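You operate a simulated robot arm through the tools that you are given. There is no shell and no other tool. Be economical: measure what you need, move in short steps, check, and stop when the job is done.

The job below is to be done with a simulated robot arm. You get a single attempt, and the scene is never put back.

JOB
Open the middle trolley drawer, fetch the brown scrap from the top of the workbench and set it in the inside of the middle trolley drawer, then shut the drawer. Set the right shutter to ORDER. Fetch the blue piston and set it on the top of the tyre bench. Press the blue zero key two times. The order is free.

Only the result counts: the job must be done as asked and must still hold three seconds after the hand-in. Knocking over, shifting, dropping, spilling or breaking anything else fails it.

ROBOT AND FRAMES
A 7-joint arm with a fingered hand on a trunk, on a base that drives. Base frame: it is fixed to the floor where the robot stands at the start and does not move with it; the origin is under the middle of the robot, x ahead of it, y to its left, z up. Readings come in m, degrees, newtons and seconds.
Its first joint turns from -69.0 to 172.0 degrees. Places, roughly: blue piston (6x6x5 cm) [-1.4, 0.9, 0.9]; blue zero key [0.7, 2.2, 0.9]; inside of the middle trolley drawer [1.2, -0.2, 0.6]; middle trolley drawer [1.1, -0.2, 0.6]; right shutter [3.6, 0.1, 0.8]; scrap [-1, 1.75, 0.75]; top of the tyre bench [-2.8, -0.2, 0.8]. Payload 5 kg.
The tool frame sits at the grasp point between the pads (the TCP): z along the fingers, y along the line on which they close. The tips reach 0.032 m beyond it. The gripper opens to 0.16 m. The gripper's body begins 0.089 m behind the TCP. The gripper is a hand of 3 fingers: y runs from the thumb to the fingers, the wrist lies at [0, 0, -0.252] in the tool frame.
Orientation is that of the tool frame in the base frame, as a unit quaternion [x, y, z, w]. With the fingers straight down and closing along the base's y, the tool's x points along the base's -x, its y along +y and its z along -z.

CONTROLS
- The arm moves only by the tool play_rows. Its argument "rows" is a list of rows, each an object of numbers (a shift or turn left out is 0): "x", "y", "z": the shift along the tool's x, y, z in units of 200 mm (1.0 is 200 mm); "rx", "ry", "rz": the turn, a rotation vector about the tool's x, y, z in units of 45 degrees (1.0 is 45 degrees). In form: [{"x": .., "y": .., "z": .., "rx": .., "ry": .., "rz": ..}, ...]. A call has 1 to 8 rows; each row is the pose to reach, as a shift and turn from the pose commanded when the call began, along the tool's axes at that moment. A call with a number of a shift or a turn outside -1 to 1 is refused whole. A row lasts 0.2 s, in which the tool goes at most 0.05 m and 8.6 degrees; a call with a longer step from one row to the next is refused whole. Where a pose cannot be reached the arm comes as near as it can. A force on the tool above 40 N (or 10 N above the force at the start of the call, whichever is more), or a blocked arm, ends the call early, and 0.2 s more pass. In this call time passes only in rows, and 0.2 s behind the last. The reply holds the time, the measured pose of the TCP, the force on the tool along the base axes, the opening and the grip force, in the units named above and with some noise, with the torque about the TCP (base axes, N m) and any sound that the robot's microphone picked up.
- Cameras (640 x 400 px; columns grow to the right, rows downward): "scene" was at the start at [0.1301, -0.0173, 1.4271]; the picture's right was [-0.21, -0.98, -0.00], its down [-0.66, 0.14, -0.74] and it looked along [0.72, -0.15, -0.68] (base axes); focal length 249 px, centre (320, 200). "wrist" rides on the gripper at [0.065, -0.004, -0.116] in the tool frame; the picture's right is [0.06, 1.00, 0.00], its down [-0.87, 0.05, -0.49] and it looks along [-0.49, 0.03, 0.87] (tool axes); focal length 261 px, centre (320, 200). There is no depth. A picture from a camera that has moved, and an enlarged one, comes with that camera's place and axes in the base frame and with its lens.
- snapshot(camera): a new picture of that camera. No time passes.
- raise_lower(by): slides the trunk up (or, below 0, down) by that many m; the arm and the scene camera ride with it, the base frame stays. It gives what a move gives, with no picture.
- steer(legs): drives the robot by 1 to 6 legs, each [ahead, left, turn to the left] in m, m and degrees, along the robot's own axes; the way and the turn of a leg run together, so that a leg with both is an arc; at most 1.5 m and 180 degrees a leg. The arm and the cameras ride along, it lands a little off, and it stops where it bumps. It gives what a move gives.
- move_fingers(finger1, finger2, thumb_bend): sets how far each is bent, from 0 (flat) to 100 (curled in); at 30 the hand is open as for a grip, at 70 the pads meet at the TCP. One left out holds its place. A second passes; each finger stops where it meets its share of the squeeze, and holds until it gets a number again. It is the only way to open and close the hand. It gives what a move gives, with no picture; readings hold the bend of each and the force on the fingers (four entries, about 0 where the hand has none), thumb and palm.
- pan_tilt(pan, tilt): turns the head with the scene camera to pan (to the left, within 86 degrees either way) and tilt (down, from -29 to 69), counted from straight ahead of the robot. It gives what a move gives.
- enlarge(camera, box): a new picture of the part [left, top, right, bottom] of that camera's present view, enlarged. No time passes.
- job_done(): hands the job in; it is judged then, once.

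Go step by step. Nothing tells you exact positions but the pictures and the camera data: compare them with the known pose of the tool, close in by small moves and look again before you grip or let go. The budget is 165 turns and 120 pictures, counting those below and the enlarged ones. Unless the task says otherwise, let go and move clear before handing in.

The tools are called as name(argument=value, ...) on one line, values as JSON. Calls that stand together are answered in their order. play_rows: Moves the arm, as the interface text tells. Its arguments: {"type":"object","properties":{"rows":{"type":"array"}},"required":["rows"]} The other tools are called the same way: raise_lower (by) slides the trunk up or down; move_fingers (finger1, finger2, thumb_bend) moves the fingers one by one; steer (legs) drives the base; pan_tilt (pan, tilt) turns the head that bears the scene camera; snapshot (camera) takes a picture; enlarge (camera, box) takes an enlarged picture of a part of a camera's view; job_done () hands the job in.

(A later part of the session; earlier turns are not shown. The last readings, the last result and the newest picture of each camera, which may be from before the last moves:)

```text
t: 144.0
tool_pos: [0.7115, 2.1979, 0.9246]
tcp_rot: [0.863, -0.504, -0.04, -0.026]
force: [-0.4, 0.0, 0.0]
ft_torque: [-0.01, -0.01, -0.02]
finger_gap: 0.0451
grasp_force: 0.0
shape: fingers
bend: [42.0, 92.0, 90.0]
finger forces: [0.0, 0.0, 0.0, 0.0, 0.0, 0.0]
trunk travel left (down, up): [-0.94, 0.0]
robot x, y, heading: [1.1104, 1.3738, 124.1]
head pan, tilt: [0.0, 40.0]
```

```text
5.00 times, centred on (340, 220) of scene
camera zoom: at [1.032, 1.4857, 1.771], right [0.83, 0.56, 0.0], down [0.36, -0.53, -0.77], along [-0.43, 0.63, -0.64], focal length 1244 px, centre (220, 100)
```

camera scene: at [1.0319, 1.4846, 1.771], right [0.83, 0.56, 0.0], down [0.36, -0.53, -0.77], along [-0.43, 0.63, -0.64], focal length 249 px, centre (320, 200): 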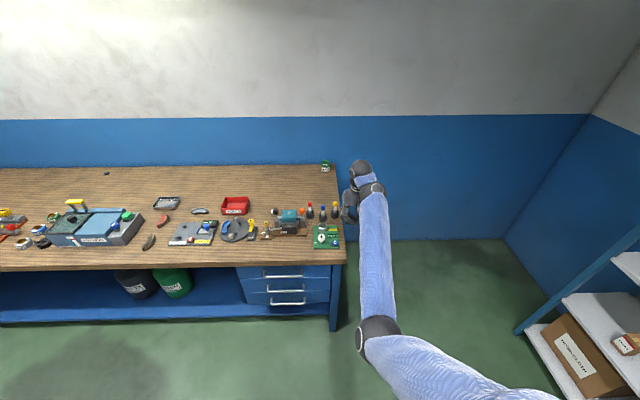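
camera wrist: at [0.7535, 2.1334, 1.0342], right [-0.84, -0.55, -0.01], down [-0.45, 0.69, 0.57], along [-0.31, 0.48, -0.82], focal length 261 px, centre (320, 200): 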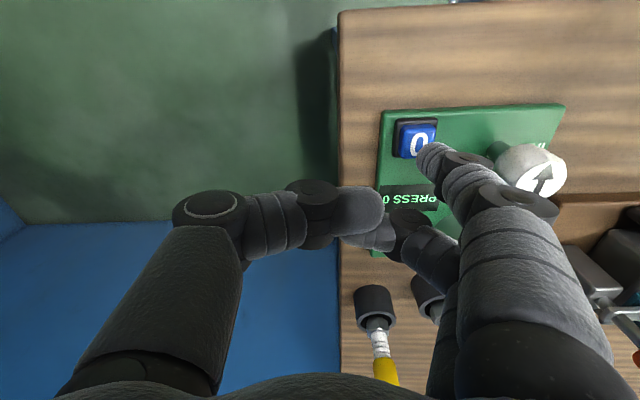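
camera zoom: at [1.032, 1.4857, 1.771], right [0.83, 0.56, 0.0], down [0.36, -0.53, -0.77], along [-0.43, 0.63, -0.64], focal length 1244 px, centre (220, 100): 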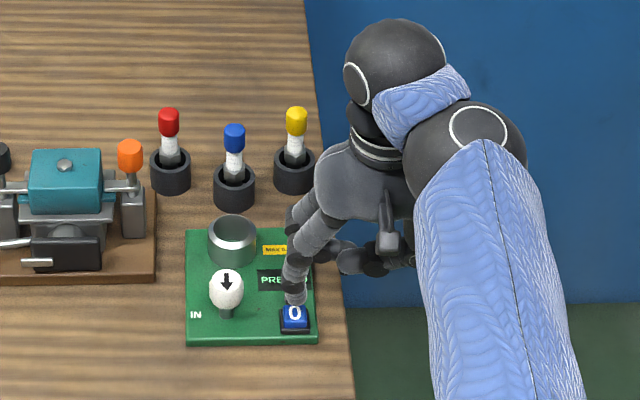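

The fingertip is right over the key. I'll press down in small steps watching the force.

play_rows(rows=[{"z": 0.03}, {"z": 0.06}])

play_rows(rows=[{"z": 0.02}, {"z": 0.03}])

enlarge(camera="scene", box=[300, 200, 380, 255])

```text
t: 144.6
tool_pos: [0.7114, 2.199, 0.9138]
tcp_rot: [0.863, -0.504, -0.04, -0.027]
force: [0.1, 0.6, -0.4]
ft_torque: [0.02, 0.01, 0.01]
finger_gap: 0.045
grasp_force: 0.1
shape: fingers
bend: [42.0, 92.0, 90.0]
finger forces: [0.0, 0.1, 0.0, 0.0, 0.1, 0.0]
trunk travel left (down, up): [-0.94, 0.0]
robot x, y, heading: [1.1105, 1.3703, 124.4]
head pan, tilt: [0.0, 40.0]
```

```text
t: 145.2
tool_pos: [0.7116, 2.1984, 0.9082]
tcp_rot: [0.863, -0.503, -0.04, -0.026]
force: [0.6, 0.0, 0.1]
ft_torque: [-0.01, 0.03, 0.01]
finger_gap: 0.045
grasp_force: 0.5
shape: fingers
bend: [42.0, 92.0, 90.0]
finger forces: [0.4, 0.0, 0.0, 0.1, 0.0, 0.0]
trunk travel left (down, up): [-0.94, 0.0]
robot x, y, heading: [1.1125, 1.3735, 124.2]
head pan, tilt: [0.0, 40.0]
```

```text
7.27 times, centred on (340, 228) of scene
camera zoom: at [1.032, 1.4845, 1.771], right [0.83, 0.56, 0.0], down [0.36, -0.53, -0.77], along [-0.43, 0.63, -0.64], focal length 1810 px, centre (174, 0)
```

zoom: 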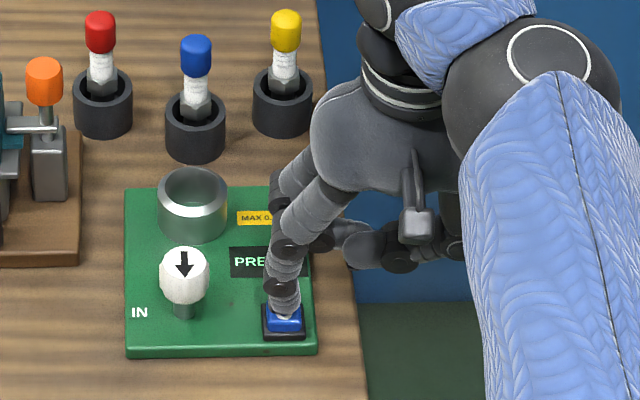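

The finger is just touching (0.4 N). I'll press a few millimetres in a single smooth press.

play_rows(rows=[{"z": 0.01}, {"z": 0.02}])

```text
t: 145.8
tool_pos: [0.7113, 2.1996, 0.9044]
tcp_rot: [0.863, -0.503, -0.039, -0.026]
force: [0.2, -0.5, 2.4]
ft_torque: [-0.08, 0.03, 0.05]
finger_gap: 0.0449
grasp_force: 0.6
shape: fingers
bend: [42.0, 92.0, 90.0]
finger forces: [1.7, 0.1, 0.1, 0.1, 0.0, 0.1]
trunk travel left (down, up): [-0.94, 0.0]
robot x, y, heading: [1.1123, 1.3743, 124.4]
head pan, tilt: [0.0, 40.0]
heard: click
```

A click was heard, so that's one press. I'll release and look at the display.

play_rows(rows=[{"z": -0.05}, {"z": -0.1}])

enlarge(camera="scene", box=[300, 200, 380, 255])

enlarge(camera="wrist", box=[340, 80, 580, 260])

```text
t: 146.4
tool_pos: [0.7112, 2.1972, 0.9255]
tcp_rot: [0.863, -0.503, -0.039, -0.025]
force: [-0.2, -0.3, -0.3]
ft_torque: [-0.01, 0.02, -0.02]
finger_gap: 0.0453
grasp_force: 0.0
shape: fingers
bend: [42.0, 92.0, 90.0]
finger forces: [0.0, 0.0, 0.0, 0.0, 0.0, 0.0]
trunk travel left (down, up): [-0.94, 0.0]
robot x, y, heading: [1.1106, 1.3726, 124.3]
head pan, tilt: [0.0, 40.0]
```

```text
7.27 times, centred on (340, 228) of scene
camera zoom: at [1.0319, 1.4845, 1.771], right [0.83, 0.56, 0.0], down [0.36, -0.53, -0.77], along [-0.43, 0.63, -0.64], focal length 1810 px, centre (174, 0)
```

zoom: 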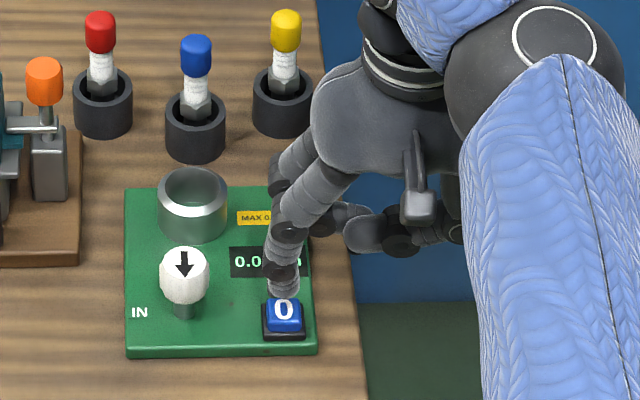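

```text
2.22 times, centred on (460, 170) of wrist
camera zoom: at [0.7529, 2.133, 1.0344], right [-0.84, -0.55, -0.01], down [-0.45, 0.69, 0.57], along [-0.3, 0.48, -0.82], focal length 579 px, centre (9, 267)
```

zoom: 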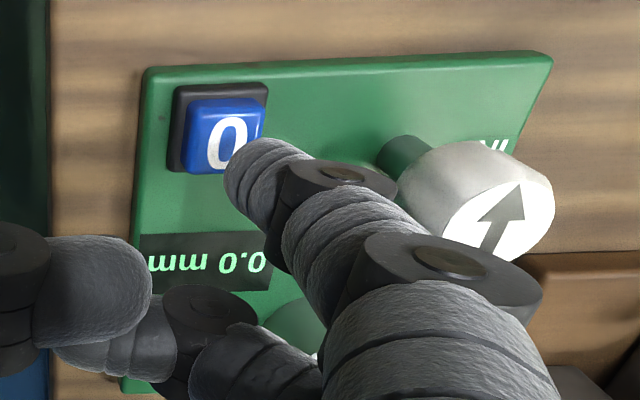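

The display now reads "0.0 mm", so the first press counted. Now the second press to the same depth.

play_rows(rows=[{"z": 0.04}, {"z": 0.08}, {"z": 0.105}])

```text
t: 147.2
tool_pos: [0.7118, 2.2003, 0.9048]
tcp_rot: [0.863, -0.503, -0.04, -0.024]
force: [0.5, 0.9, 2.0]
ft_torque: [-0.05, 0.09, 0.02]
finger_gap: 0.0453
grasp_force: 1.0
shape: fingers
bend: [42.0, 92.0, 90.0]
finger forces: [1.8, 0.0, 0.1, 0.0, 0.0, 0.0]
trunk travel left (down, up): [-0.94, 0.0]
robot x, y, heading: [1.1119, 1.3715, 124.4]
head pan, tilt: [0.0, 40.0]
heard: click
```

The second click is in. I'll rise, back off and turn toward the cabinets with the shutters.

play_rows(rows=[{"z": -0.2}, {"z": -0.4}, {"z": -0.6}])

steer(legs=[[-0.2, 0, 0], [0, 0, -125]])

pan_tilt(pan=0, tilt=25)

snapshot(camera="scene")

```text
t: 148.0
tool_pos: [0.7159, 2.1894, 1.0231]
tcp_rot: [0.863, -0.503, -0.04, -0.025]
force: [-0.1, 0.2, -0.1]
ft_torque: [0.03, 0.0, -0.01]
finger_gap: 0.045
grasp_force: 0.0
shape: fingers
bend: [42.0, 92.0, 90.0]
finger forces: [0.0, 0.1, 0.0, 0.0, 0.0, 0.0]
trunk travel left (down, up): [-0.94, 0.0]
robot x, y, heading: [1.11, 1.3737, 124.3]
head pan, tilt: [0.0, 40.0]
```

```text
t: 154.8
tool_pos: [2.1163, 1.044, 1.0238]
tcp_rot: [0.055, 0.997, -0.005, 0.046]
force: [0.5, -0.9, 0.1]
ft_torque: [-0.03, 0.0, -0.01]
finger_gap: 0.0453
grasp_force: 0.2
shape: fingers
bend: [42.0, 92.0, 90.0]
finger forces: [0.0, 0.0, 0.0, 0.0, 0.0, 0.0]
trunk travel left (down, up): [-0.94, 0.0]
robot x, y, heading: [1.2281, 1.2088, -1.4]
head pan, tilt: [0.0, 40.0]
```

```text
t: 155.6
tool_pos: [2.116, 1.0433, 1.0226]
tcp_rot: [0.056, 0.997, -0.004, 0.047]
force: [0.2, -0.2, -0.1]
ft_torque: [-0.01, 0.02, -0.01]
finger_gap: 0.0456
grasp_force: 0.0
shape: fingers
bend: [42.0, 92.0, 90.0]
finger forces: [0.1, 0.0, 0.1, 0.0, 0.1, 0.1]
trunk travel left (down, up): [-0.94, 0.0]
robot x, y, heading: [1.2243, 1.2046, -1.4]
head pan, tilt: [0.0, 25.0]
```

```text
57 pictures are left
camera scene: at [1.3644, 1.2014, 1.7942], right [-0.03, -1.0, 0.0], down [-0.42, 0.01, -0.91], along [0.91, -0.03, -0.42], focal length 249 px, centre (320, 200)
```

scene: 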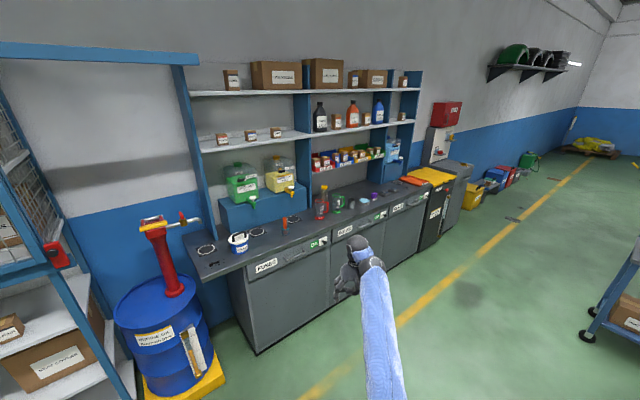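

The three cabinet shutters are in view; the right one ("CLIPS") is the target. I'll zoom in.

enlarge(camera="scene", box=[310, 170, 460, 270])

```text
4.00 times, centred on (385, 220) of scene
camera zoom: at [1.3644, 1.2014, 1.7942], right [-0.03, -1.0, 0.0], down [-0.42, 0.01, -0.91], along [0.91, -0.03, -0.42], focal length 995 px, centre (60, 120)
```

zoom: 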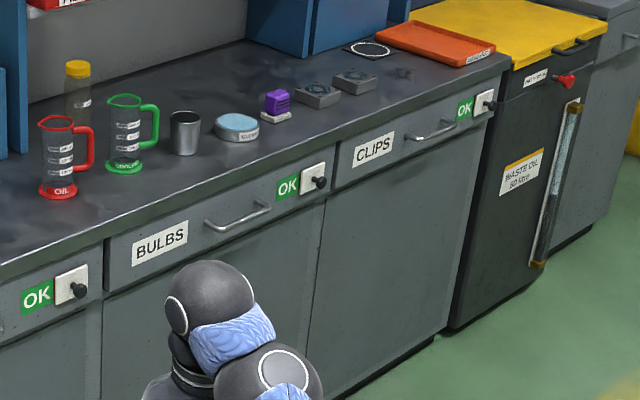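

Each shutter is a white slider with a black knob covering ORDER, so the right knob must slide left. I'll face the cabinet (heading 35°) and move along it.

steer(legs=[[0, 0, 37], [0.15, 0, 0], [0, -1.2, 0], [0, -1.0, 0]])

pan_tilt(pan=0, tilt=40)

snapshot(camera="scene")

```text
t: 169.2
tool_pos: [3.4478, -0.0736, 1.0217]
tcp_rot: [-0.267, 0.963, 0.011, 0.045]
force: [-0.5, 0.4, 0.0]
ft_torque: [-0.01, -0.01, -0.03]
finger_gap: 0.0455
grasp_force: 0.0
shape: fingers
bend: [42.0, 92.0, 90.0]
finger forces: [0.0, 0.0, 0.0, 0.0, 0.0, 0.0]
trunk travel left (down, up): [-0.94, 0.0]
robot x, y, heading: [2.6392, -0.4902, 35.6]
head pan, tilt: [0.0, 25.0]
```

```text
t: 169.9
tool_pos: [3.448, -0.074, 1.0229]
tcp_rot: [-0.267, 0.963, 0.011, 0.046]
force: [-0.4, 0.4, -0.5]
ft_torque: [0.0, -0.01, 0.03]
finger_gap: 0.0453
grasp_force: 0.0
shape: fingers
bend: [42.0, 92.0, 90.0]
finger forces: [0.1, 0.0, 0.2, 0.1, 0.0, 0.0]
trunk travel left (down, up): [-0.94, 0.0]
robot x, y, heading: [2.6396, -0.4866, 35.8]
head pan, tilt: [0.0, 40.0]
```

```text
55 pictures are left
camera scene: at [2.7489, -0.4092, 1.771], right [0.58, -0.81, 0.0], down [-0.52, -0.38, -0.77], along [0.62, 0.45, -0.64], focal length 249 px, centre (320, 200)
```

scene: 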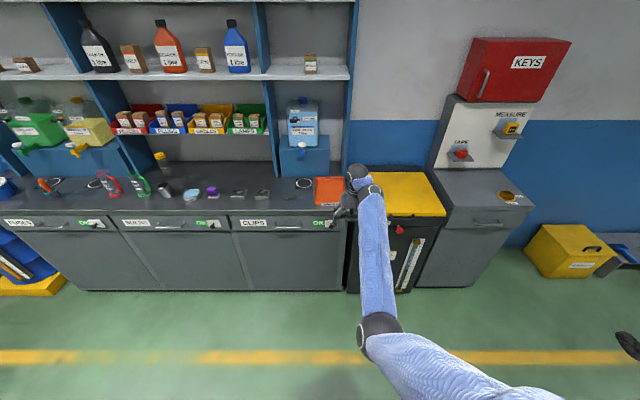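

The right slider is just in front of the hand. I'll zoom to locate its knob.

enlarge(camera="scene", box=[260, 190, 360, 255])

snapshot(camera="wrist")

```text
6.15 times, centred on (310, 222) of scene
camera zoom: at [2.7489, -0.4092, 1.771], right [0.58, -0.81, 0.0], down [-0.52, -0.38, -0.77], along [0.62, 0.45, -0.64], focal length 1531 px, centre (382, 62)
```

zoom: 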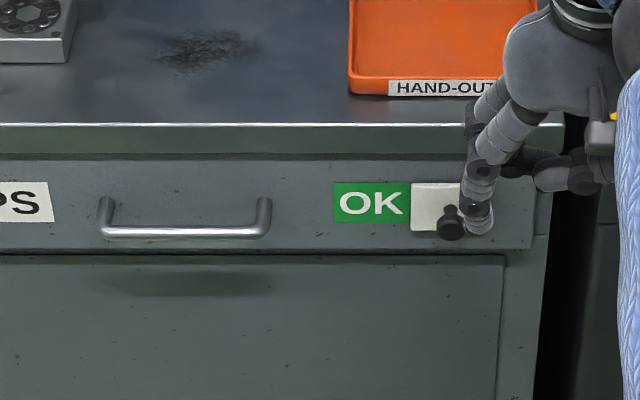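

```text
53 pictures are left
camera wrist: at [3.3843, -0.1163, 1.1317], right [-0.57, 0.82, -0.01], down [0.67, 0.47, 0.57], along [0.47, 0.32, -0.82], focal length 261 px, centre (320, 200)
```

wrist: 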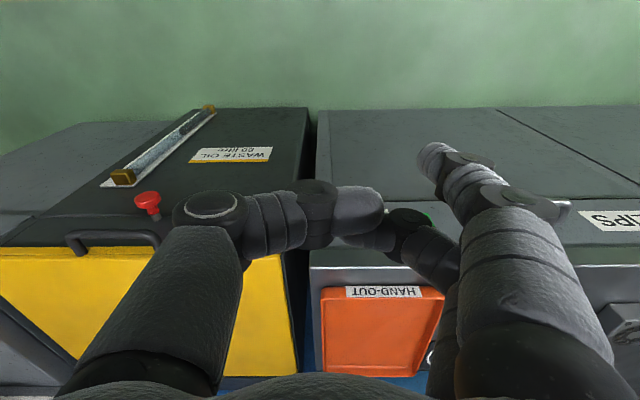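

The knob triangulates to (3.54, 0.09, 0.81). I'll back off, set the fingers to a moderate gap, and pitch the hand forward so it can pinch the knob sideways.

steer(legs=[[-0.3, 0, 0]])

move_fingers(finger1=52, finger2=52, thumb_bend=52)

play_rows(rows=[{"ry": -0.18}, {"ry": -0.36}, {"ry": -0.54}, {"ry": -0.72}, {"ry": -0.9}])

play_rows(rows=[{"ry": -0.18}, {"ry": -0.36}, {"ry": -0.54}, {"ry": -0.72}, {"ry": -0.9}, {"ry": -0.98}])

```text
t: 171.6
tool_pos: [3.2652, -0.1545, 1.0222]
tcp_rot: [-0.281, 0.958, 0.009, 0.047]
force: [-0.8, -0.5, 0.9]
ft_torque: [-0.04, -0.09, -0.04]
finger_gap: 0.0453
grasp_force: 0.1
shape: fingers
bend: [42.0, 92.0, 90.0]
finger forces: [0.1, 0.1, 0.0, 0.0, 0.0, 0.0]
trunk travel left (down, up): [-0.94, 0.0]
robot x, y, heading: [2.4752, -0.5905, 37.6]
head pan, tilt: [0.0, 40.0]
stopped in leg 1: the robot was blocked; the commanded pose is now the measured one
```

```text
t: 172.6
tool_pos: [3.2679, -0.1557, 1.0199]
tcp_rot: [-0.281, 0.959, 0.01, 0.045]
force: [0.6, -0.1, 0.3]
ft_torque: [0.02, -0.01, -0.02]
finger_gap: 0.0793
grasp_force: 0.1
shape: fingers
bend: [52.0, 52.0, 52.0]
finger forces: [0.0, 0.0, 0.0, 0.1, 0.0, 0.1]
trunk travel left (down, up): [-0.94, 0.0]
robot x, y, heading: [2.4758, -0.5945, 37.7]
head pan, tilt: [0.0, 40.0]
```

```text
t: 173.8
tool_pos: [3.2698, -0.156, 1.019]
tcp_rot: [-0.259, 0.884, 0.107, 0.374]
force: [-1.1, 1.0, 0.2]
ft_torque: [-0.07, -0.09, -0.07]
finger_gap: 0.0794
grasp_force: 0.0
shape: fingers
bend: [52.0, 52.0, 52.0]
finger forces: [0.0, 0.1, 0.1, 0.1, 0.0, 0.0]
trunk travel left (down, up): [-0.94, 0.0]
robot x, y, heading: [2.474, -0.5912, 37.9]
head pan, tilt: [0.0, 40.0]
```

```text
t: 175.2
tool_pos: [3.2696, -0.1571, 1.02]
tcp_rot: [-0.202, 0.678, 0.196, 0.679]
force: [0.3, 0.7, -0.3]
ft_torque: [-0.02, 0.04, -0.01]
finger_gap: 0.079
grasp_force: 0.1
shape: fingers
bend: [52.0, 52.0, 52.0]
finger forces: [0.0, 0.1, 0.0, 0.0, 0.0, 0.1]
trunk travel left (down, up): [-0.94, 0.0]
robot x, y, heading: [2.4756, -0.5957, 37.7]
head pan, tilt: [0.0, 40.0]
```

The base touched something behind when reversing; I'll check on it later. The hand is now horizontal, so I'll lower to knob height and take a look.

raise_lower(by=-0.21)

steer(legs=[[0.12, 0.03, -1.5]])

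snapshot(camera="wrist")

snapshot(camera="scene")

```text
t: 177.4
tool_pos: [3.2695, -0.1561, 0.8108]
tcp_rot: [-0.2, 0.679, 0.196, 0.678]
force: [0.2, 0.2, -0.1]
ft_torque: [-0.01, 0.0, 0.02]
finger_gap: 0.0792
grasp_force: 0.1
shape: fingers
bend: [52.0, 52.0, 52.0]
finger forces: [0.1, 0.0, 0.0, 0.1, 0.1, 0.0]
trunk travel left (down, up): [-0.73, 0.21]
robot x, y, heading: [2.4804, -0.5936, 37.5]
head pan, tilt: [0.0, 40.0]
```

```text
t: 178.7
tool_pos: [3.358, -0.0787, 0.8092]
tcp_rot: [-0.193, 0.683, 0.186, 0.68]
force: [0.2, 1.5, -0.4]
ft_torque: [0.02, -0.03, -0.01]
finger_gap: 0.079
grasp_force: 0.1
shape: fingers
bend: [52.0, 52.0, 52.0]
finger forces: [0.0, 0.0, 0.0, 0.0, 0.0, 0.0]
trunk travel left (down, up): [-0.73, 0.21]
robot x, y, heading: [2.5491, -0.501, 36.3]
head pan, tilt: [0.0, 40.0]
```

```text
52 pictures are left
camera wrist: at [3.2608, -0.1428, 0.7444], right [-0.52, 0.85, -0.07], down [-0.45, -0.2, 0.87], along [0.73, 0.48, 0.49], focal length 261 px, centre (320, 200)
```

wrist: 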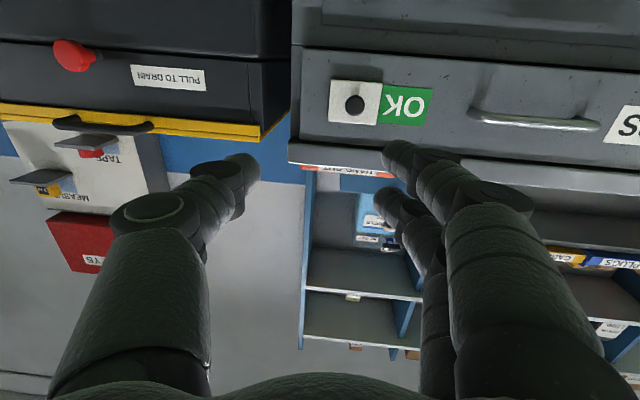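

```text
51 pictures are left
camera scene: at [2.6609, -0.4148, 1.5607], right [0.59, -0.81, 0.0], down [-0.52, -0.38, -0.76], along [0.62, 0.45, -0.64], focal length 249 px, centre (320, 200)
```

scene: 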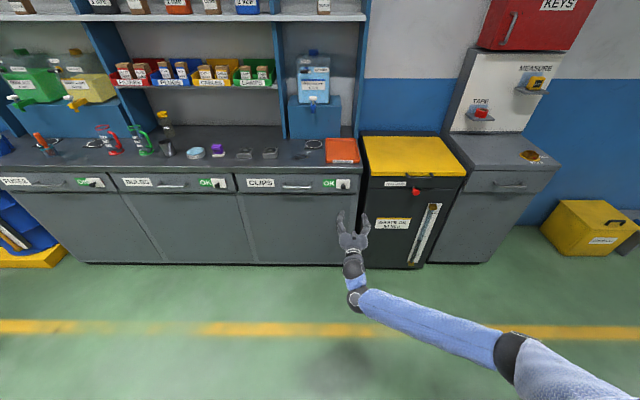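

The knob is confirmed at (3.542, 0.087, 0.80). I'll align the yaw and approach to about 5 cm short.

play_rows(rows=[{"x": 0.02, "y": 0.06, "z": 0.2, "rx": -0.03}, {"x": 0.045, "y": 0.12, "z": 0.4, "rx": -0.06}, {"x": 0.045, "y": 0.18, "z": 0.6, "rx": -0.1}, {"x": 0.045, "y": 0.235, "z": 0.8, "rx": -0.1}, {"x": 0.045, "y": 0.235, "z": 0.95, "rx": -0.1}])

snapshot(camera="wrist")

enlarge(camera="scene", box=[270, 150, 390, 230])

```text
t: 179.9
tool_pos: [3.4954, 0.0582, 0.7994]
tcp_rot: [-0.219, 0.674, 0.215, 0.672]
force: [0.4, 0.6, -0.9]
ft_torque: [0.0, -0.03, -0.02]
finger_gap: 0.0792
grasp_force: 0.0
shape: fingers
bend: [52.0, 52.0, 52.0]
finger forces: [0.0, 0.0, 0.1, 0.0, 0.0, 0.1]
trunk travel left (down, up): [-0.73, 0.21]
robot x, y, heading: [2.5536, -0.4927, 36.1]
head pan, tilt: [0.0, 40.0]
```

```text
50 pictures are left
camera wrist: at [3.4036, -0.0135, 0.7341], right [-0.58, 0.81, -0.07], down [-0.43, -0.24, 0.87], along [0.69, 0.54, 0.49], focal length 261 px, centre (320, 200)
```

wrist: 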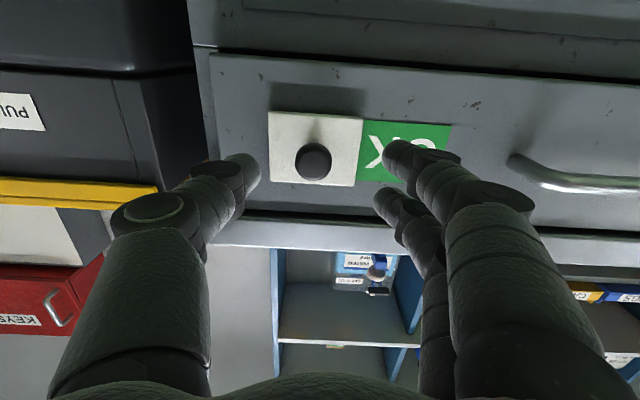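

```text
5.00 times, centred on (330, 190) of scene
camera zoom: at [2.6595, -0.4165, 1.5609], right [0.59, -0.81, 0.0], down [-0.52, -0.38, -0.77], along [0.62, 0.45, -0.64], focal length 1244 px, centre (270, 250)
```

zoom: 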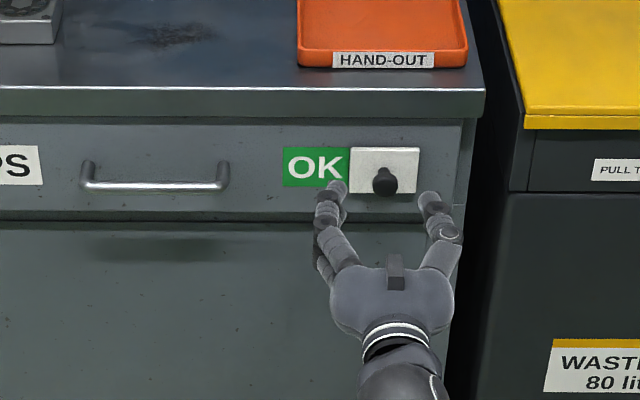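

Well centred. I'll advance about 3.8 cm and close on the knob.

play_rows(rows=[{"z": 0.1}, {"z": 0.19}])

move_fingers(finger1=66, finger2=66, thumb_bend=66)

snapshot(camera="wrist")

```text
t: 180.5
tool_pos: [3.525, 0.0816, 0.7993]
tcp_rot: [-0.219, 0.674, 0.214, 0.672]
force: [-0.5, 0.0, 0.4]
ft_torque: [-0.01, 0.01, 0.03]
finger_gap: 0.0794
grasp_force: 0.1
shape: fingers
bend: [52.0, 52.0, 52.0]
finger forces: [0.1, 0.0, 0.0, 0.0, 0.0, 0.0]
trunk travel left (down, up): [-0.73, 0.21]
robot x, y, heading: [2.5537, -0.4951, 36.4]
head pan, tilt: [0.0, 40.0]
```

```text
t: 181.5
tool_pos: [3.524, 0.0825, 0.7988]
tcp_rot: [-0.219, 0.674, 0.214, 0.672]
force: [0.1, 0.5, -1.0]
ft_torque: [0.01, 0.12, 0.13]
finger_gap: 0.0504
grasp_force: 11.1
shape: fingers
bend: [60.0, 60.0, 62.0]
finger forces: [5.6, 5.4, 0.0, 0.0, 10.8, 0.1]
trunk travel left (down, up): [-0.73, 0.21]
robot x, y, heading: [2.5548, -0.5029, 36.4]
head pan, tilt: [0.0, 40.0]
```

```text
48 pictures are left
camera wrist: at [3.4344, 0.0104, 0.7347], right [-0.58, 0.81, -0.07], down [-0.43, -0.24, 0.87], along [0.69, 0.54, 0.49], focal length 261 px, centre (320, 200)
```

wrist: 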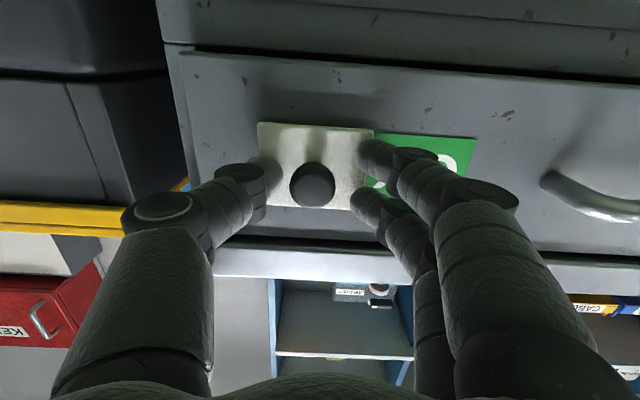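

The fingers hold the white slider plate itself by its edges. I'll slide left.

play_rows(rows=[{"y": 0.08}, {"y": 0.16}, {"y": 0.24}, {"y": 0.3}])

snapshot(camera="wrist")

```text
t: 182.5
tool_pos: [3.4907, 0.1314, 0.7994]
tcp_rot: [-0.22, 0.674, 0.215, 0.672]
force: [0.7, 0.9, -3.6]
ft_torque: [-0.01, 0.12, 0.01]
finger_gap: 0.0506
grasp_force: 11.7
shape: fingers
bend: [60.0, 60.0, 62.0]
finger forces: [5.7, 5.7, 0.1, 0.0, 11.2, 0.0]
trunk travel left (down, up): [-0.73, 0.21]
robot x, y, heading: [2.5519, -0.4963, 36.5]
head pan, tilt: [0.0, 40.0]
```

```text
47 pictures are left
camera wrist: at [3.3988, 0.0593, 0.7347], right [-0.58, 0.81, -0.07], down [-0.43, -0.24, 0.87], along [0.69, 0.54, 0.49], focal length 261 px, centre (320, 200)
```

wrist: 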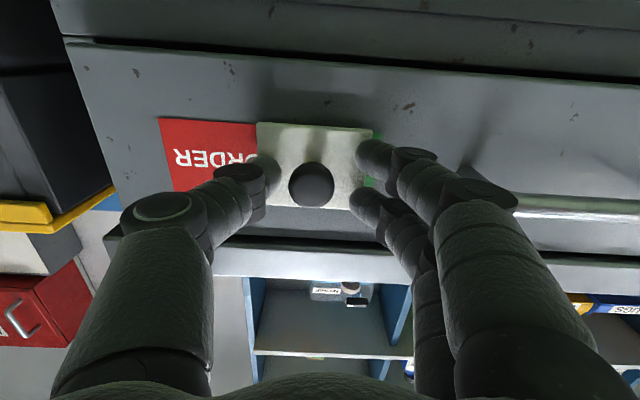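

ORDER is showing, with a sliver of green still visible. I'll slide on to the stop.

play_rows(rows=[{"y": 0.05}, {"y": 0.1}, {"y": 0.15}])

snapshot(camera="wrist")

```text
t: 183.3
tool_pos: [3.4781, 0.15, 0.7993]
tcp_rot: [-0.216, 0.675, 0.212, 0.673]
force: [13.3, -18.1, -2.8]
ft_torque: [0.12, 0.18, -0.81]
finger_gap: 0.0519
grasp_force: 11.3
shape: fingers
bend: [66.0, 66.0, 58.0]
finger forces: [0.0, 0.0, 0.0, 0.0, 23.4, 0.0]
trunk travel left (down, up): [-0.73, 0.21]
robot x, y, heading: [2.5496, -0.4965, 36.3]
head pan, tilt: [0.0, 40.0]
```

```text
46 pictures are left
camera wrist: at [3.3851, 0.079, 0.7346], right [-0.58, 0.81, -0.07], down [-0.43, -0.23, 0.87], along [0.69, 0.53, 0.49], focal length 261 px, centre (320, 200)
```

wrist: 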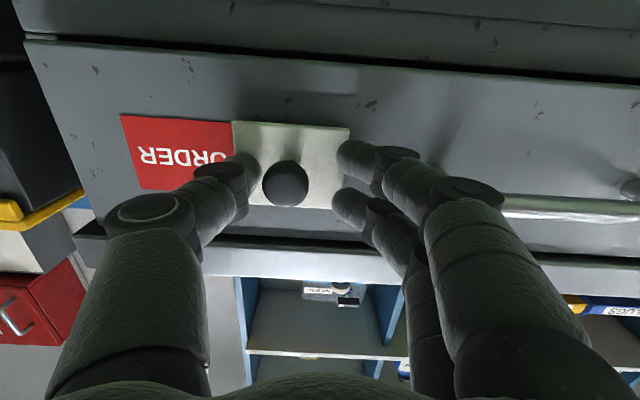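

The slider is at its stop with ORDER fully shown. I'll open and retreat.

move_fingers(finger1=45, finger2=45, thumb_bend=45)

play_rows(rows=[{"z": -0.2}, {"z": -0.4}, {"z": -0.6}, {"z": -0.8}])

enlarge(camera="scene", box=[270, 150, 390, 230])

pan_tilt(pan=-86, tilt=40)

snapshot(camera="scene")

```text
t: 184.3
tool_pos: [3.4721, 0.1547, 0.801]
tcp_rot: [-0.219, 0.673, 0.216, 0.673]
force: [-0.1, -0.4, 2.7]
ft_torque: [0.14, 0.05, -0.02]
finger_gap: 0.1052
grasp_force: 3.1
shape: fingers
bend: [46.0, 45.0, 45.0]
finger forces: [1.5, 3.4, 0.1, 0.1, 0.4, 0.1]
trunk travel left (down, up): [-0.73, 0.21]
robot x, y, heading: [2.5514, -0.4976, 36.2]
head pan, tilt: [0.0, 40.0]
```

```text
t: 185.3
tool_pos: [3.3432, 0.0585, 0.8016]
tcp_rot: [-0.218, 0.674, 0.214, 0.673]
force: [-0.1, 0.6, 0.1]
ft_torque: [-0.02, 0.01, 0.0]
finger_gap: 0.1073
grasp_force: 0.1
shape: fingers
bend: [45.0, 45.0, 45.0]
finger forces: [0.0, 0.1, 0.0, 0.0, 0.0, 0.1]
trunk travel left (down, up): [-0.73, 0.21]
robot x, y, heading: [2.5457, -0.4959, 36.2]
head pan, tilt: [0.0, 40.0]
```

```text
5.00 times, centred on (330, 190) of scene
camera zoom: at [2.6587, -0.417, 1.5611], right [0.59, -0.81, 0.0], down [-0.52, -0.38, -0.77], along [0.62, 0.45, -0.64], focal length 1244 px, centre (270, 250)
```

zoom: 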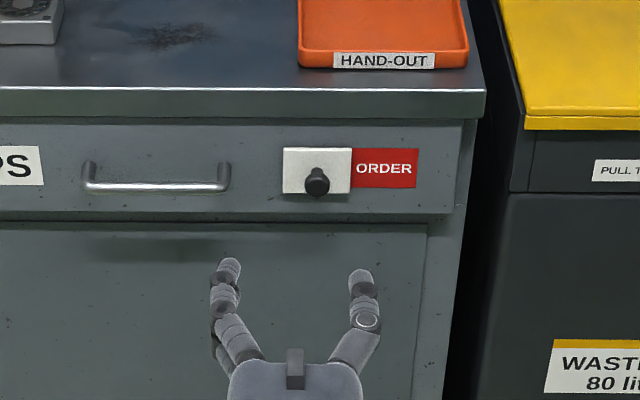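

```text
t: 186.9
tool_pos: [3.3438, 0.0601, 0.8014]
tcp_rot: [-0.221, 0.673, 0.215, 0.672]
force: [-0.2, 0.6, -1.0]
ft_torque: [0.01, 0.0, 0.0]
finger_gap: 0.1071
grasp_force: 0.1
shape: fingers
bend: [45.0, 45.0, 45.0]
finger forces: [0.0, 0.1, 0.0, 0.1, 0.0, 0.1]
trunk travel left (down, up): [-0.73, 0.21]
robot x, y, heading: [2.5494, -0.4972, 36.4]
head pan, tilt: [-85.9, 40.0]
```

```text
44 pictures are left
camera scene: at [2.6459, -0.5318, 1.561], right [-0.76, -0.65, 0.0], down [-0.42, 0.49, -0.77], along [0.5, -0.58, -0.64], focal length 249 px, centre (320, 200)
```

scene: 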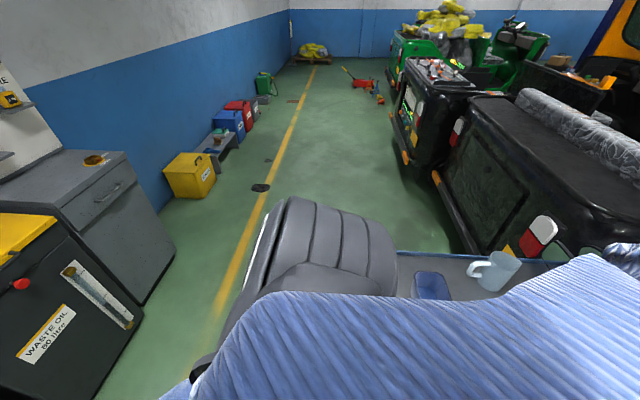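

ORDER is set, and the table behind is undisturbed. I'll turn the hand down again and drive back along the workbench towards the piston.

play_rows(rows=[{"ry": 0.18}, {"ry": 0.36}, {"ry": 0.54}, {"ry": 0.72}, {"ry": 0.9}])

play_rows(rows=[{"ry": 0.18}, {"ry": 0.36}, {"ry": 0.54}, {"ry": 0.72}, {"ry": 0.9}])

raise_lower(by=0.21)

steer(legs=[[0.08, 0, 0], [0, 1.2, 0], [0, 1.0, 0], [0, 0, 89], [0, 1.2, 0], [0, 1.1, 0]])

pan_tilt(pan=0, tilt=38)

snapshot(camera="scene")

```text
t: 188.1
tool_pos: [3.3435, 0.0606, 0.7995]
tcp_rot: [-0.28, 0.865, 0.126, 0.396]
force: [-0.7, -0.1, -0.3]
ft_torque: [-0.02, -0.02, 0.02]
finger_gap: 0.1072
grasp_force: 0.0
shape: fingers
bend: [45.0, 45.0, 45.0]
finger forces: [0.0, 0.0, 0.0, 0.0, 0.0, 0.0]
trunk travel left (down, up): [-0.73, 0.21]
robot x, y, heading: [2.5484, -0.4975, 36.4]
head pan, tilt: [-85.9, 40.0]
```

```text
t: 189.3
tool_pos: [3.343, 0.0602, 0.7997]
tcp_rot: [-0.306, 0.949, 0.02, 0.072]
force: [-0.4, -0.4, -0.6]
ft_torque: [-0.01, 0.02, -0.03]
finger_gap: 0.107
grasp_force: 0.1
shape: fingers
bend: [45.0, 45.0, 45.0]
finger forces: [0.0, 0.0, 0.1, 0.0, 0.0, 0.0]
trunk travel left (down, up): [-0.73, 0.21]
robot x, y, heading: [2.55, -0.4956, 36.2]
head pan, tilt: [-85.9, 40.0]
```

```text
t: 191.6
tool_pos: [3.3438, 0.0598, 1.0098]
tcp_rot: [-0.307, 0.949, 0.022, 0.074]
force: [-0.9, -0.2, -0.8]
ft_torque: [0.01, 0.04, -0.01]
finger_gap: 0.107
grasp_force: 0.0
shape: fingers
bend: [45.0, 45.0, 45.0]
finger forces: [0.0, 0.0, 0.0, 0.0, 0.0, 0.0]
trunk travel left (down, up): [-0.94, 0.0]
robot x, y, heading: [2.5499, -0.4976, 36.4]
head pan, tilt: [-85.9, 40.0]
```

```text
t: 215.7
tool_pos: [-0.7498, 1.173, 1.014]
tcp_rot: [0.867, -0.493, -0.064, -0.045]
force: [18.2, 22.6, 8.7]
ft_torque: [0.14, 0.19, -0.52]
finger_gap: 0.0857
grasp_force: 14.8
shape: fingers
bend: [51.0, 50.0, 45.0]
finger forces: [16.3, 13.4, 0.1, 0.0, 0.1, 0.0]
trunk travel left (down, up): [-0.94, 0.0]
robot x, y, heading: [-0.2602, 0.3356, 122.1]
head pan, tilt: [-85.9, 40.0]
stopped in leg 6: the force on the tool passed its limit at 48 N (the readings are from after the stop); the commanded pose is now the measured one
```

```text
t: 217.3
tool_pos: [-0.7487, 1.1724, 1.0125]
tcp_rot: [0.868, -0.491, -0.065, -0.041]
force: [15.8, 26.8, 22.3]
ft_torque: [-0.33, 1.04, -0.85]
finger_gap: 0.0865
grasp_force: 18.3
shape: fingers
bend: [52.0, 50.0, 45.0]
finger forces: [18.4, 18.4, 0.0, 0.0, 0.1, 0.0]
trunk travel left (down, up): [-0.94, 0.0]
robot x, y, heading: [-0.2593, 0.3351, 122.1]
head pan, tilt: [0.0, 38.0]
```

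```text
43 pictures are left
camera scene: at [-0.3305, 0.4528, 1.7742], right [0.85, 0.53, 0.0], down [0.33, -0.52, -0.79], along [-0.42, 0.67, -0.62], focal length 249 px, centre (320, 200)
```

scene: 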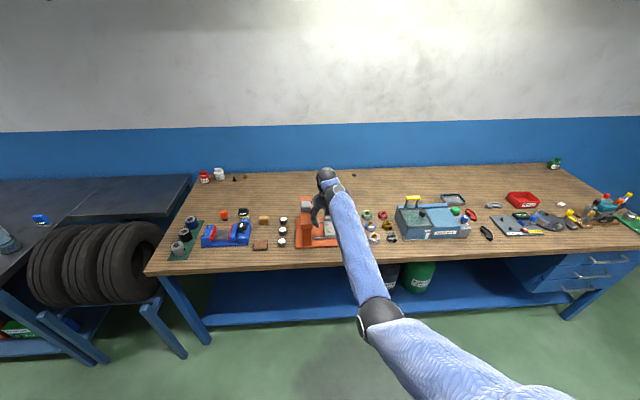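

The hand caught on the orange press while sliding past. I'll move gently right off it, then back away and check that it hasn't shifted.

steer(legs=[[0, -0.06, 0], [-0.4, 0, 0]])

enlarge(camera="scene", box=[160, 140, 420, 260])

```text
t: 220.3
tool_pos: [-0.4942, 0.8651, 1.0118]
tcp_rot: [0.87, -0.488, -0.065, -0.041]
force: [0.7, -0.8, -0.4]
ft_torque: [0.02, 0.01, 0.0]
finger_gap: 0.1073
grasp_force: 0.0
shape: fingers
bend: [45.0, 45.0, 45.0]
finger forces: [0.0, 0.0, 0.0, 0.0, 0.0, 0.0]
trunk travel left (down, up): [-0.94, 0.0]
robot x, y, heading: [0.0045, 0.0323, 122.1]
head pan, tilt: [0.0, 38.0]
```

```text
2.46 times, centred on (290, 200) of scene
camera zoom: at [-0.072, 0.1477, 1.774], right [0.84, 0.54, 0.0], down [0.33, -0.52, -0.79], along [-0.42, 0.67, -0.62], focal length 612 px, centre (394, 200)
```

zoom: 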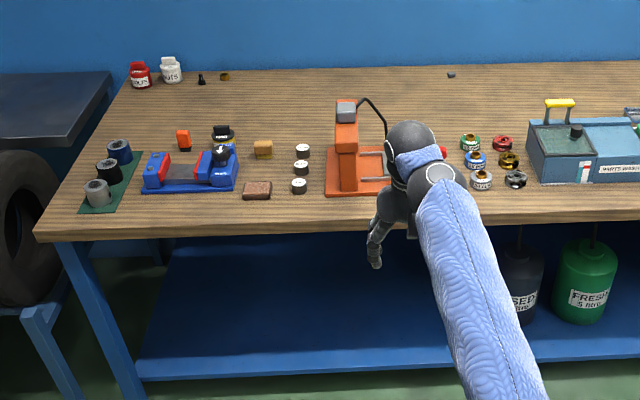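

The press is where it was (base corner and caps measure the same as before). I'll retract and level the hand, then travel well clear of the bench to a spot in front of the piston.

play_rows(rows=[{"x": 0.2, "ry": 0.06}, {"x": 0.4, "ry": 0.12}, {"x": 0.6, "ry": 0.18}])

steer(legs=[[0, 0, 3.5], [0, 0.65, 0], [0.3, 0, 0]])

snapshot(camera="scene")

snapshot(camera="wrist")

```text
t: 221.1
tool_pos: [-0.4326, 0.7637, 0.9955]
tcp_rot: [0.872, -0.489, -0.003, -0.007]
force: [0.2, 0.1, 1.2]
ft_torque: [-0.01, 0.0, 0.04]
finger_gap: 0.1071
grasp_force: 0.1
shape: fingers
bend: [45.0, 45.0, 45.0]
finger forces: [0.0, 0.1, 0.0, 0.0, 0.0, 0.1]
trunk travel left (down, up): [-0.94, 0.0]
robot x, y, heading: [0.0034, 0.0324, 122.5]
head pan, tilt: [0.0, 38.0]
```

```text
t: 226.8
tool_pos: [-1.1522, 0.6231, 0.9938]
tcp_rot: [0.883, -0.47, -0.003, -0.006]
force: [-0.1, -0.1, -0.5]
ft_torque: [-0.01, -0.03, -0.01]
finger_gap: 0.1075
grasp_force: 0.1
shape: fingers
bend: [45.0, 45.0, 45.0]
finger forces: [0.1, 0.0, 0.0, 0.0, 0.0, 0.0]
trunk travel left (down, up): [-0.94, 0.0]
robot x, y, heading: [-0.6939, -0.0884, 125.1]
head pan, tilt: [0.0, 38.0]
```

```text
41 pictures are left
camera scene: at [-0.7671, 0.0255, 1.7739], right [0.82, 0.57, 0.0], down [0.35, -0.51, -0.79], along [-0.45, 0.65, -0.62], focal length 249 px, centre (320, 200)
```

scene: 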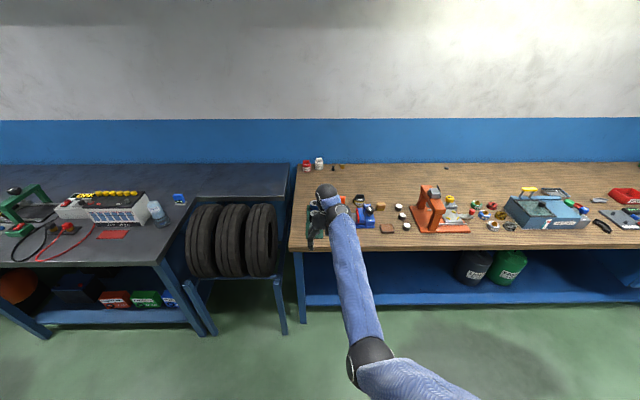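

```text
40 pictures are left
camera wrist: at [-1.1138, 0.5696, 1.1088], right [-0.79, -0.61, -0.01], down [-0.53, 0.68, 0.5], along [-0.3, 0.4, -0.87], focal length 261 px, centre (320, 200)
```

wrist: 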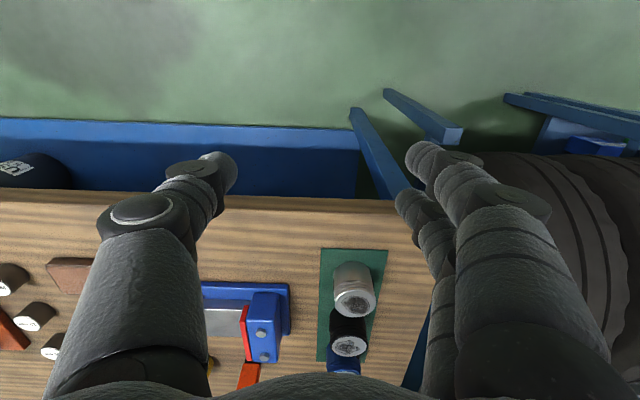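

The hand is level and the pistons are visible on the mat. I'll drive left 4 cm and ahead 36 cm so the hand is over the blue piston.

steer(legs=[[0, 0.04, 0.5], [0.36, 0, 0]])

snapshot(camera="wrist")

enlarge(camera="scene", box=[240, 150, 400, 250])

```text
t: 229.5
tool_pos: [-1.3967, 0.8805, 0.9934]
tcp_rot: [0.886, -0.465, -0.003, -0.007]
force: [0.3, 0.0, -0.8]
ft_torque: [0.0, -0.02, 0.0]
finger_gap: 0.1071
grasp_force: 0.0
shape: fingers
bend: [45.0, 45.0, 45.0]
finger forces: [0.0, 0.0, 0.0, 0.0, 0.0, 0.0]
trunk travel left (down, up): [-0.94, 0.0]
robot x, y, heading: [-0.9241, 0.1793, 125.7]
head pan, tilt: [0.0, 38.0]
```

```text
39 pictures are left
camera wrist: at [-1.3562, 0.8279, 1.109], right [-0.79, -0.62, -0.01], down [-0.54, 0.68, 0.5], along [-0.3, 0.4, -0.87], focal length 261 px, centre (320, 200)
```

wrist: 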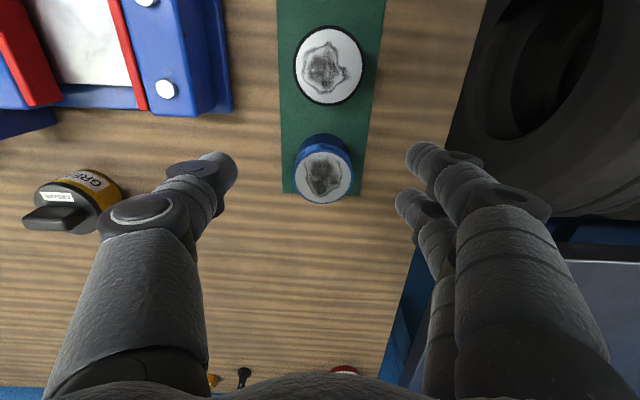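

```text
4.00 times, centred on (320, 200) of scene
camera zoom: at [-1.004, 0.2872, 1.7739], right [0.81, 0.58, 0.0], down [0.36, -0.5, -0.79], along [-0.46, 0.64, -0.62], focal length 995 px, centre (320, 200)
```

zoom: 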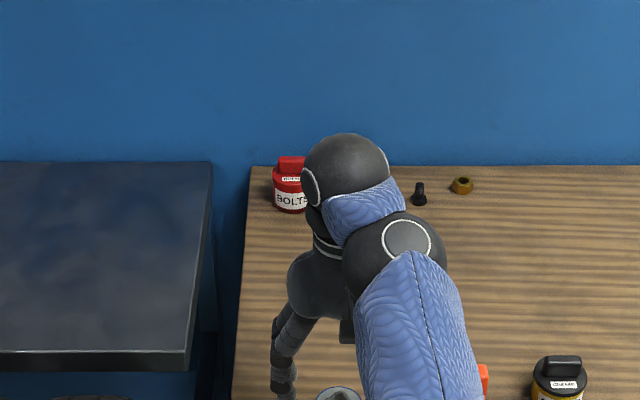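

Piston top centre is about 3 cm ahead of the TCP. I'll shift and descend halfway, then check.

play_rows(rows=[{"x": -0.15, "y": 0.02}, {"x": -0.15, "y": 0.02, "z": 0.15}, {"x": -0.15, "y": 0.02, "z": 0.25}])

snapshot(camera="wrist")

```text
t: 230.3
tool_pos: [-1.4151, 0.906, 0.9476]
tcp_rot: [0.886, -0.464, -0.003, -0.007]
force: [1.1, 0.5, 0.0]
ft_torque: [-0.01, 0.01, 0.04]
finger_gap: 0.1074
grasp_force: 0.0
shape: fingers
bend: [45.0, 45.0, 45.0]
finger forces: [0.0, 0.0, 0.1, 0.0, 0.1, 0.0]
trunk travel left (down, up): [-0.94, 0.0]
robot x, y, heading: [-0.9251, 0.1774, 125.6]
head pan, tilt: [0.0, 38.0]
```

```text
37 pictures are left
camera wrist: at [-1.3749, 0.8521, 1.0614], right [-0.79, -0.62, -0.01], down [-0.54, 0.68, 0.5], along [-0.3, 0.4, -0.86], focal length 261 px, centre (320, 200)
```

wrist: 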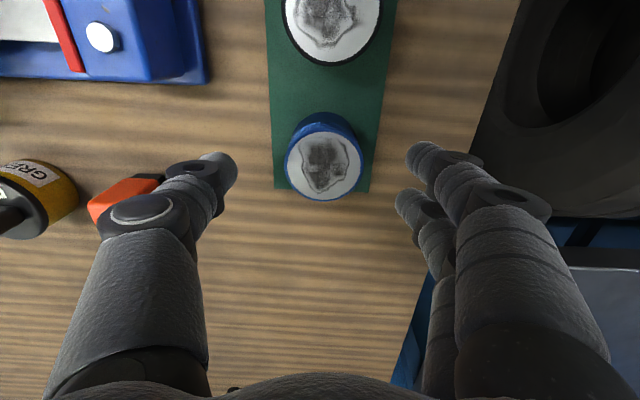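

Aligned. I'll descend to grasp height.

play_rows(rows=[{"z": 0.12}, {"z": 0.22}, {"z": 0.29}])

move_fingers(finger1=70, finger2=70, thumb_bend=70)

snapshot(camera="wrist")

```text
t: 231.1
tool_pos: [-1.4166, 0.9046, 0.8853]
tcp_rot: [0.885, -0.465, -0.004, -0.007]
force: [0.3, -0.9, -0.7]
ft_torque: [-0.02, 0.01, 0.0]
finger_gap: 0.1074
grasp_force: 0.1
shape: fingers
bend: [45.0, 45.0, 45.0]
finger forces: [0.0, 0.0, 0.1, 0.0, 0.1, 0.1]
trunk travel left (down, up): [-0.94, 0.0]
robot x, y, heading: [-0.9218, 0.1779, 125.7]
head pan, tilt: [0.0, 38.0]
```

```text
t: 232.1
tool_pos: [-1.4176, 0.9048, 0.8858]
tcp_rot: [0.885, -0.465, -0.004, -0.007]
force: [-1.1, 0.3, 0.3]
ft_torque: [-0.01, 0.01, 0.03]
finger_gap: 0.0524
grasp_force: 21.9
shape: fingers
bend: [60.0, 58.0, 63.0]
finger forces: [10.0, 11.4, 0.1, 0.1, 20.9, 0.0]
trunk travel left (down, up): [-0.94, 0.0]
robot x, y, heading: [-0.9219, 0.1765, 125.6]
head pan, tilt: [0.0, 38.0]
```

```text
36 pictures are left
camera wrist: at [-1.3764, 0.8519, 1.0012], right [-0.79, -0.62, -0.01], down [-0.54, 0.68, 0.5], along [-0.3, 0.4, -0.87], focal length 261 px, centre (320, 200)
```

wrist: 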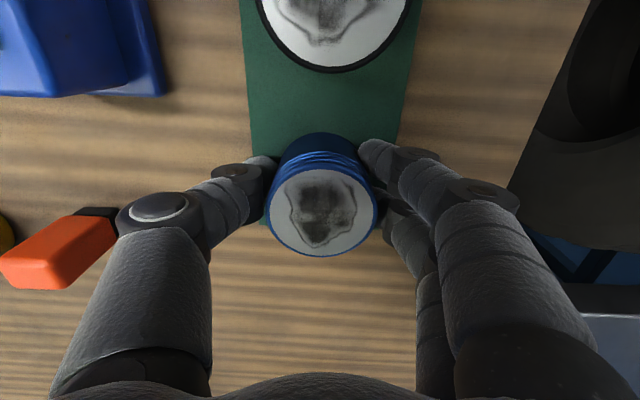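

Firm grip at 22 N. I'll lift straight up and then back away.

play_rows(rows=[{"z": -0.15}, {"z": -0.35}, {"z": -0.55}])

steer(legs=[[-0.6, 0, 0]])

pan_tilt(pan=40, tilt=30)

snapshot(camera="scene")

snapshot(camera="wrist")

```text
t: 232.9
tool_pos: [-1.416, 0.9028, 0.9937]
tcp_rot: [0.885, -0.465, -0.003, -0.006]
force: [-1.1, 0.4, -1.6]
ft_torque: [0.0, -0.04, -0.03]
finger_gap: 0.0525
grasp_force: 21.3
shape: fingers
bend: [60.0, 58.0, 63.0]
finger forces: [10.3, 11.3, 0.1, 0.1, 20.9, 0.0]
trunk travel left (down, up): [-0.94, 0.0]
robot x, y, heading: [-0.9248, 0.1762, 125.4]
head pan, tilt: [0.0, 38.0]
```

```text
t: 236.3
tool_pos: [-1.0586, 0.404, 0.9944]
tcp_rot: [0.885, -0.465, -0.004, -0.008]
force: [0.6, -1.1, -1.7]
ft_torque: [-0.01, -0.01, 0.01]
finger_gap: 0.0523
grasp_force: 20.5
shape: fingers
bend: [60.0, 58.0, 63.0]
finger forces: [10.3, 11.4, 0.1, 0.0, 20.9, 0.0]
trunk travel left (down, up): [-0.94, 0.0]
robot x, y, heading: [-0.5707, -0.3202, 125.6]
head pan, tilt: [0.0, 38.0]
```

```text
t: 237.4
tool_pos: [-1.0594, 0.406, 0.9947]
tcp_rot: [0.885, -0.466, -0.003, -0.007]
force: [0.4, -0.6, -2.3]
ft_torque: [-0.01, 0.01, 0.02]
finger_gap: 0.0523
grasp_force: 21.3
shape: fingers
bend: [60.0, 58.0, 63.0]
finger forces: [10.2, 11.4, 0.0, 0.1, 20.9, 0.0]
trunk travel left (down, up): [-0.94, 0.0]
robot x, y, heading: [-0.5696, -0.3195, 125.4]
head pan, tilt: [40.0, 30.0]
```

```text
35 pictures are left
camera scene: at [-0.6852, -0.2595, 1.7863], right [0.25, 0.97, 0.0], down [0.48, -0.13, -0.87], along [-0.84, 0.22, -0.5], focal length 249 px, centre (320, 200)
```

scene: 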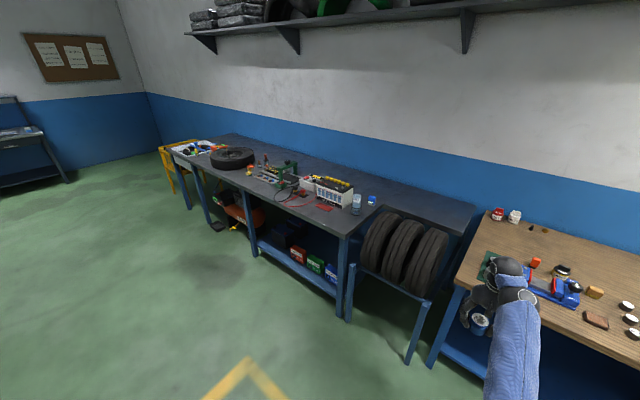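

```text
34 pictures are left
camera wrist: at [-1.0189, 0.3509, 1.1093], right [-0.79, -0.62, -0.01], down [-0.54, 0.68, 0.5], along [-0.3, 0.4, -0.87], focal length 261 px, centre (320, 200)
```

wrist: 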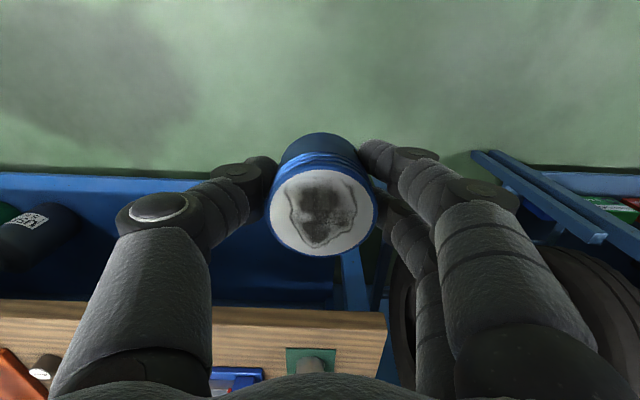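

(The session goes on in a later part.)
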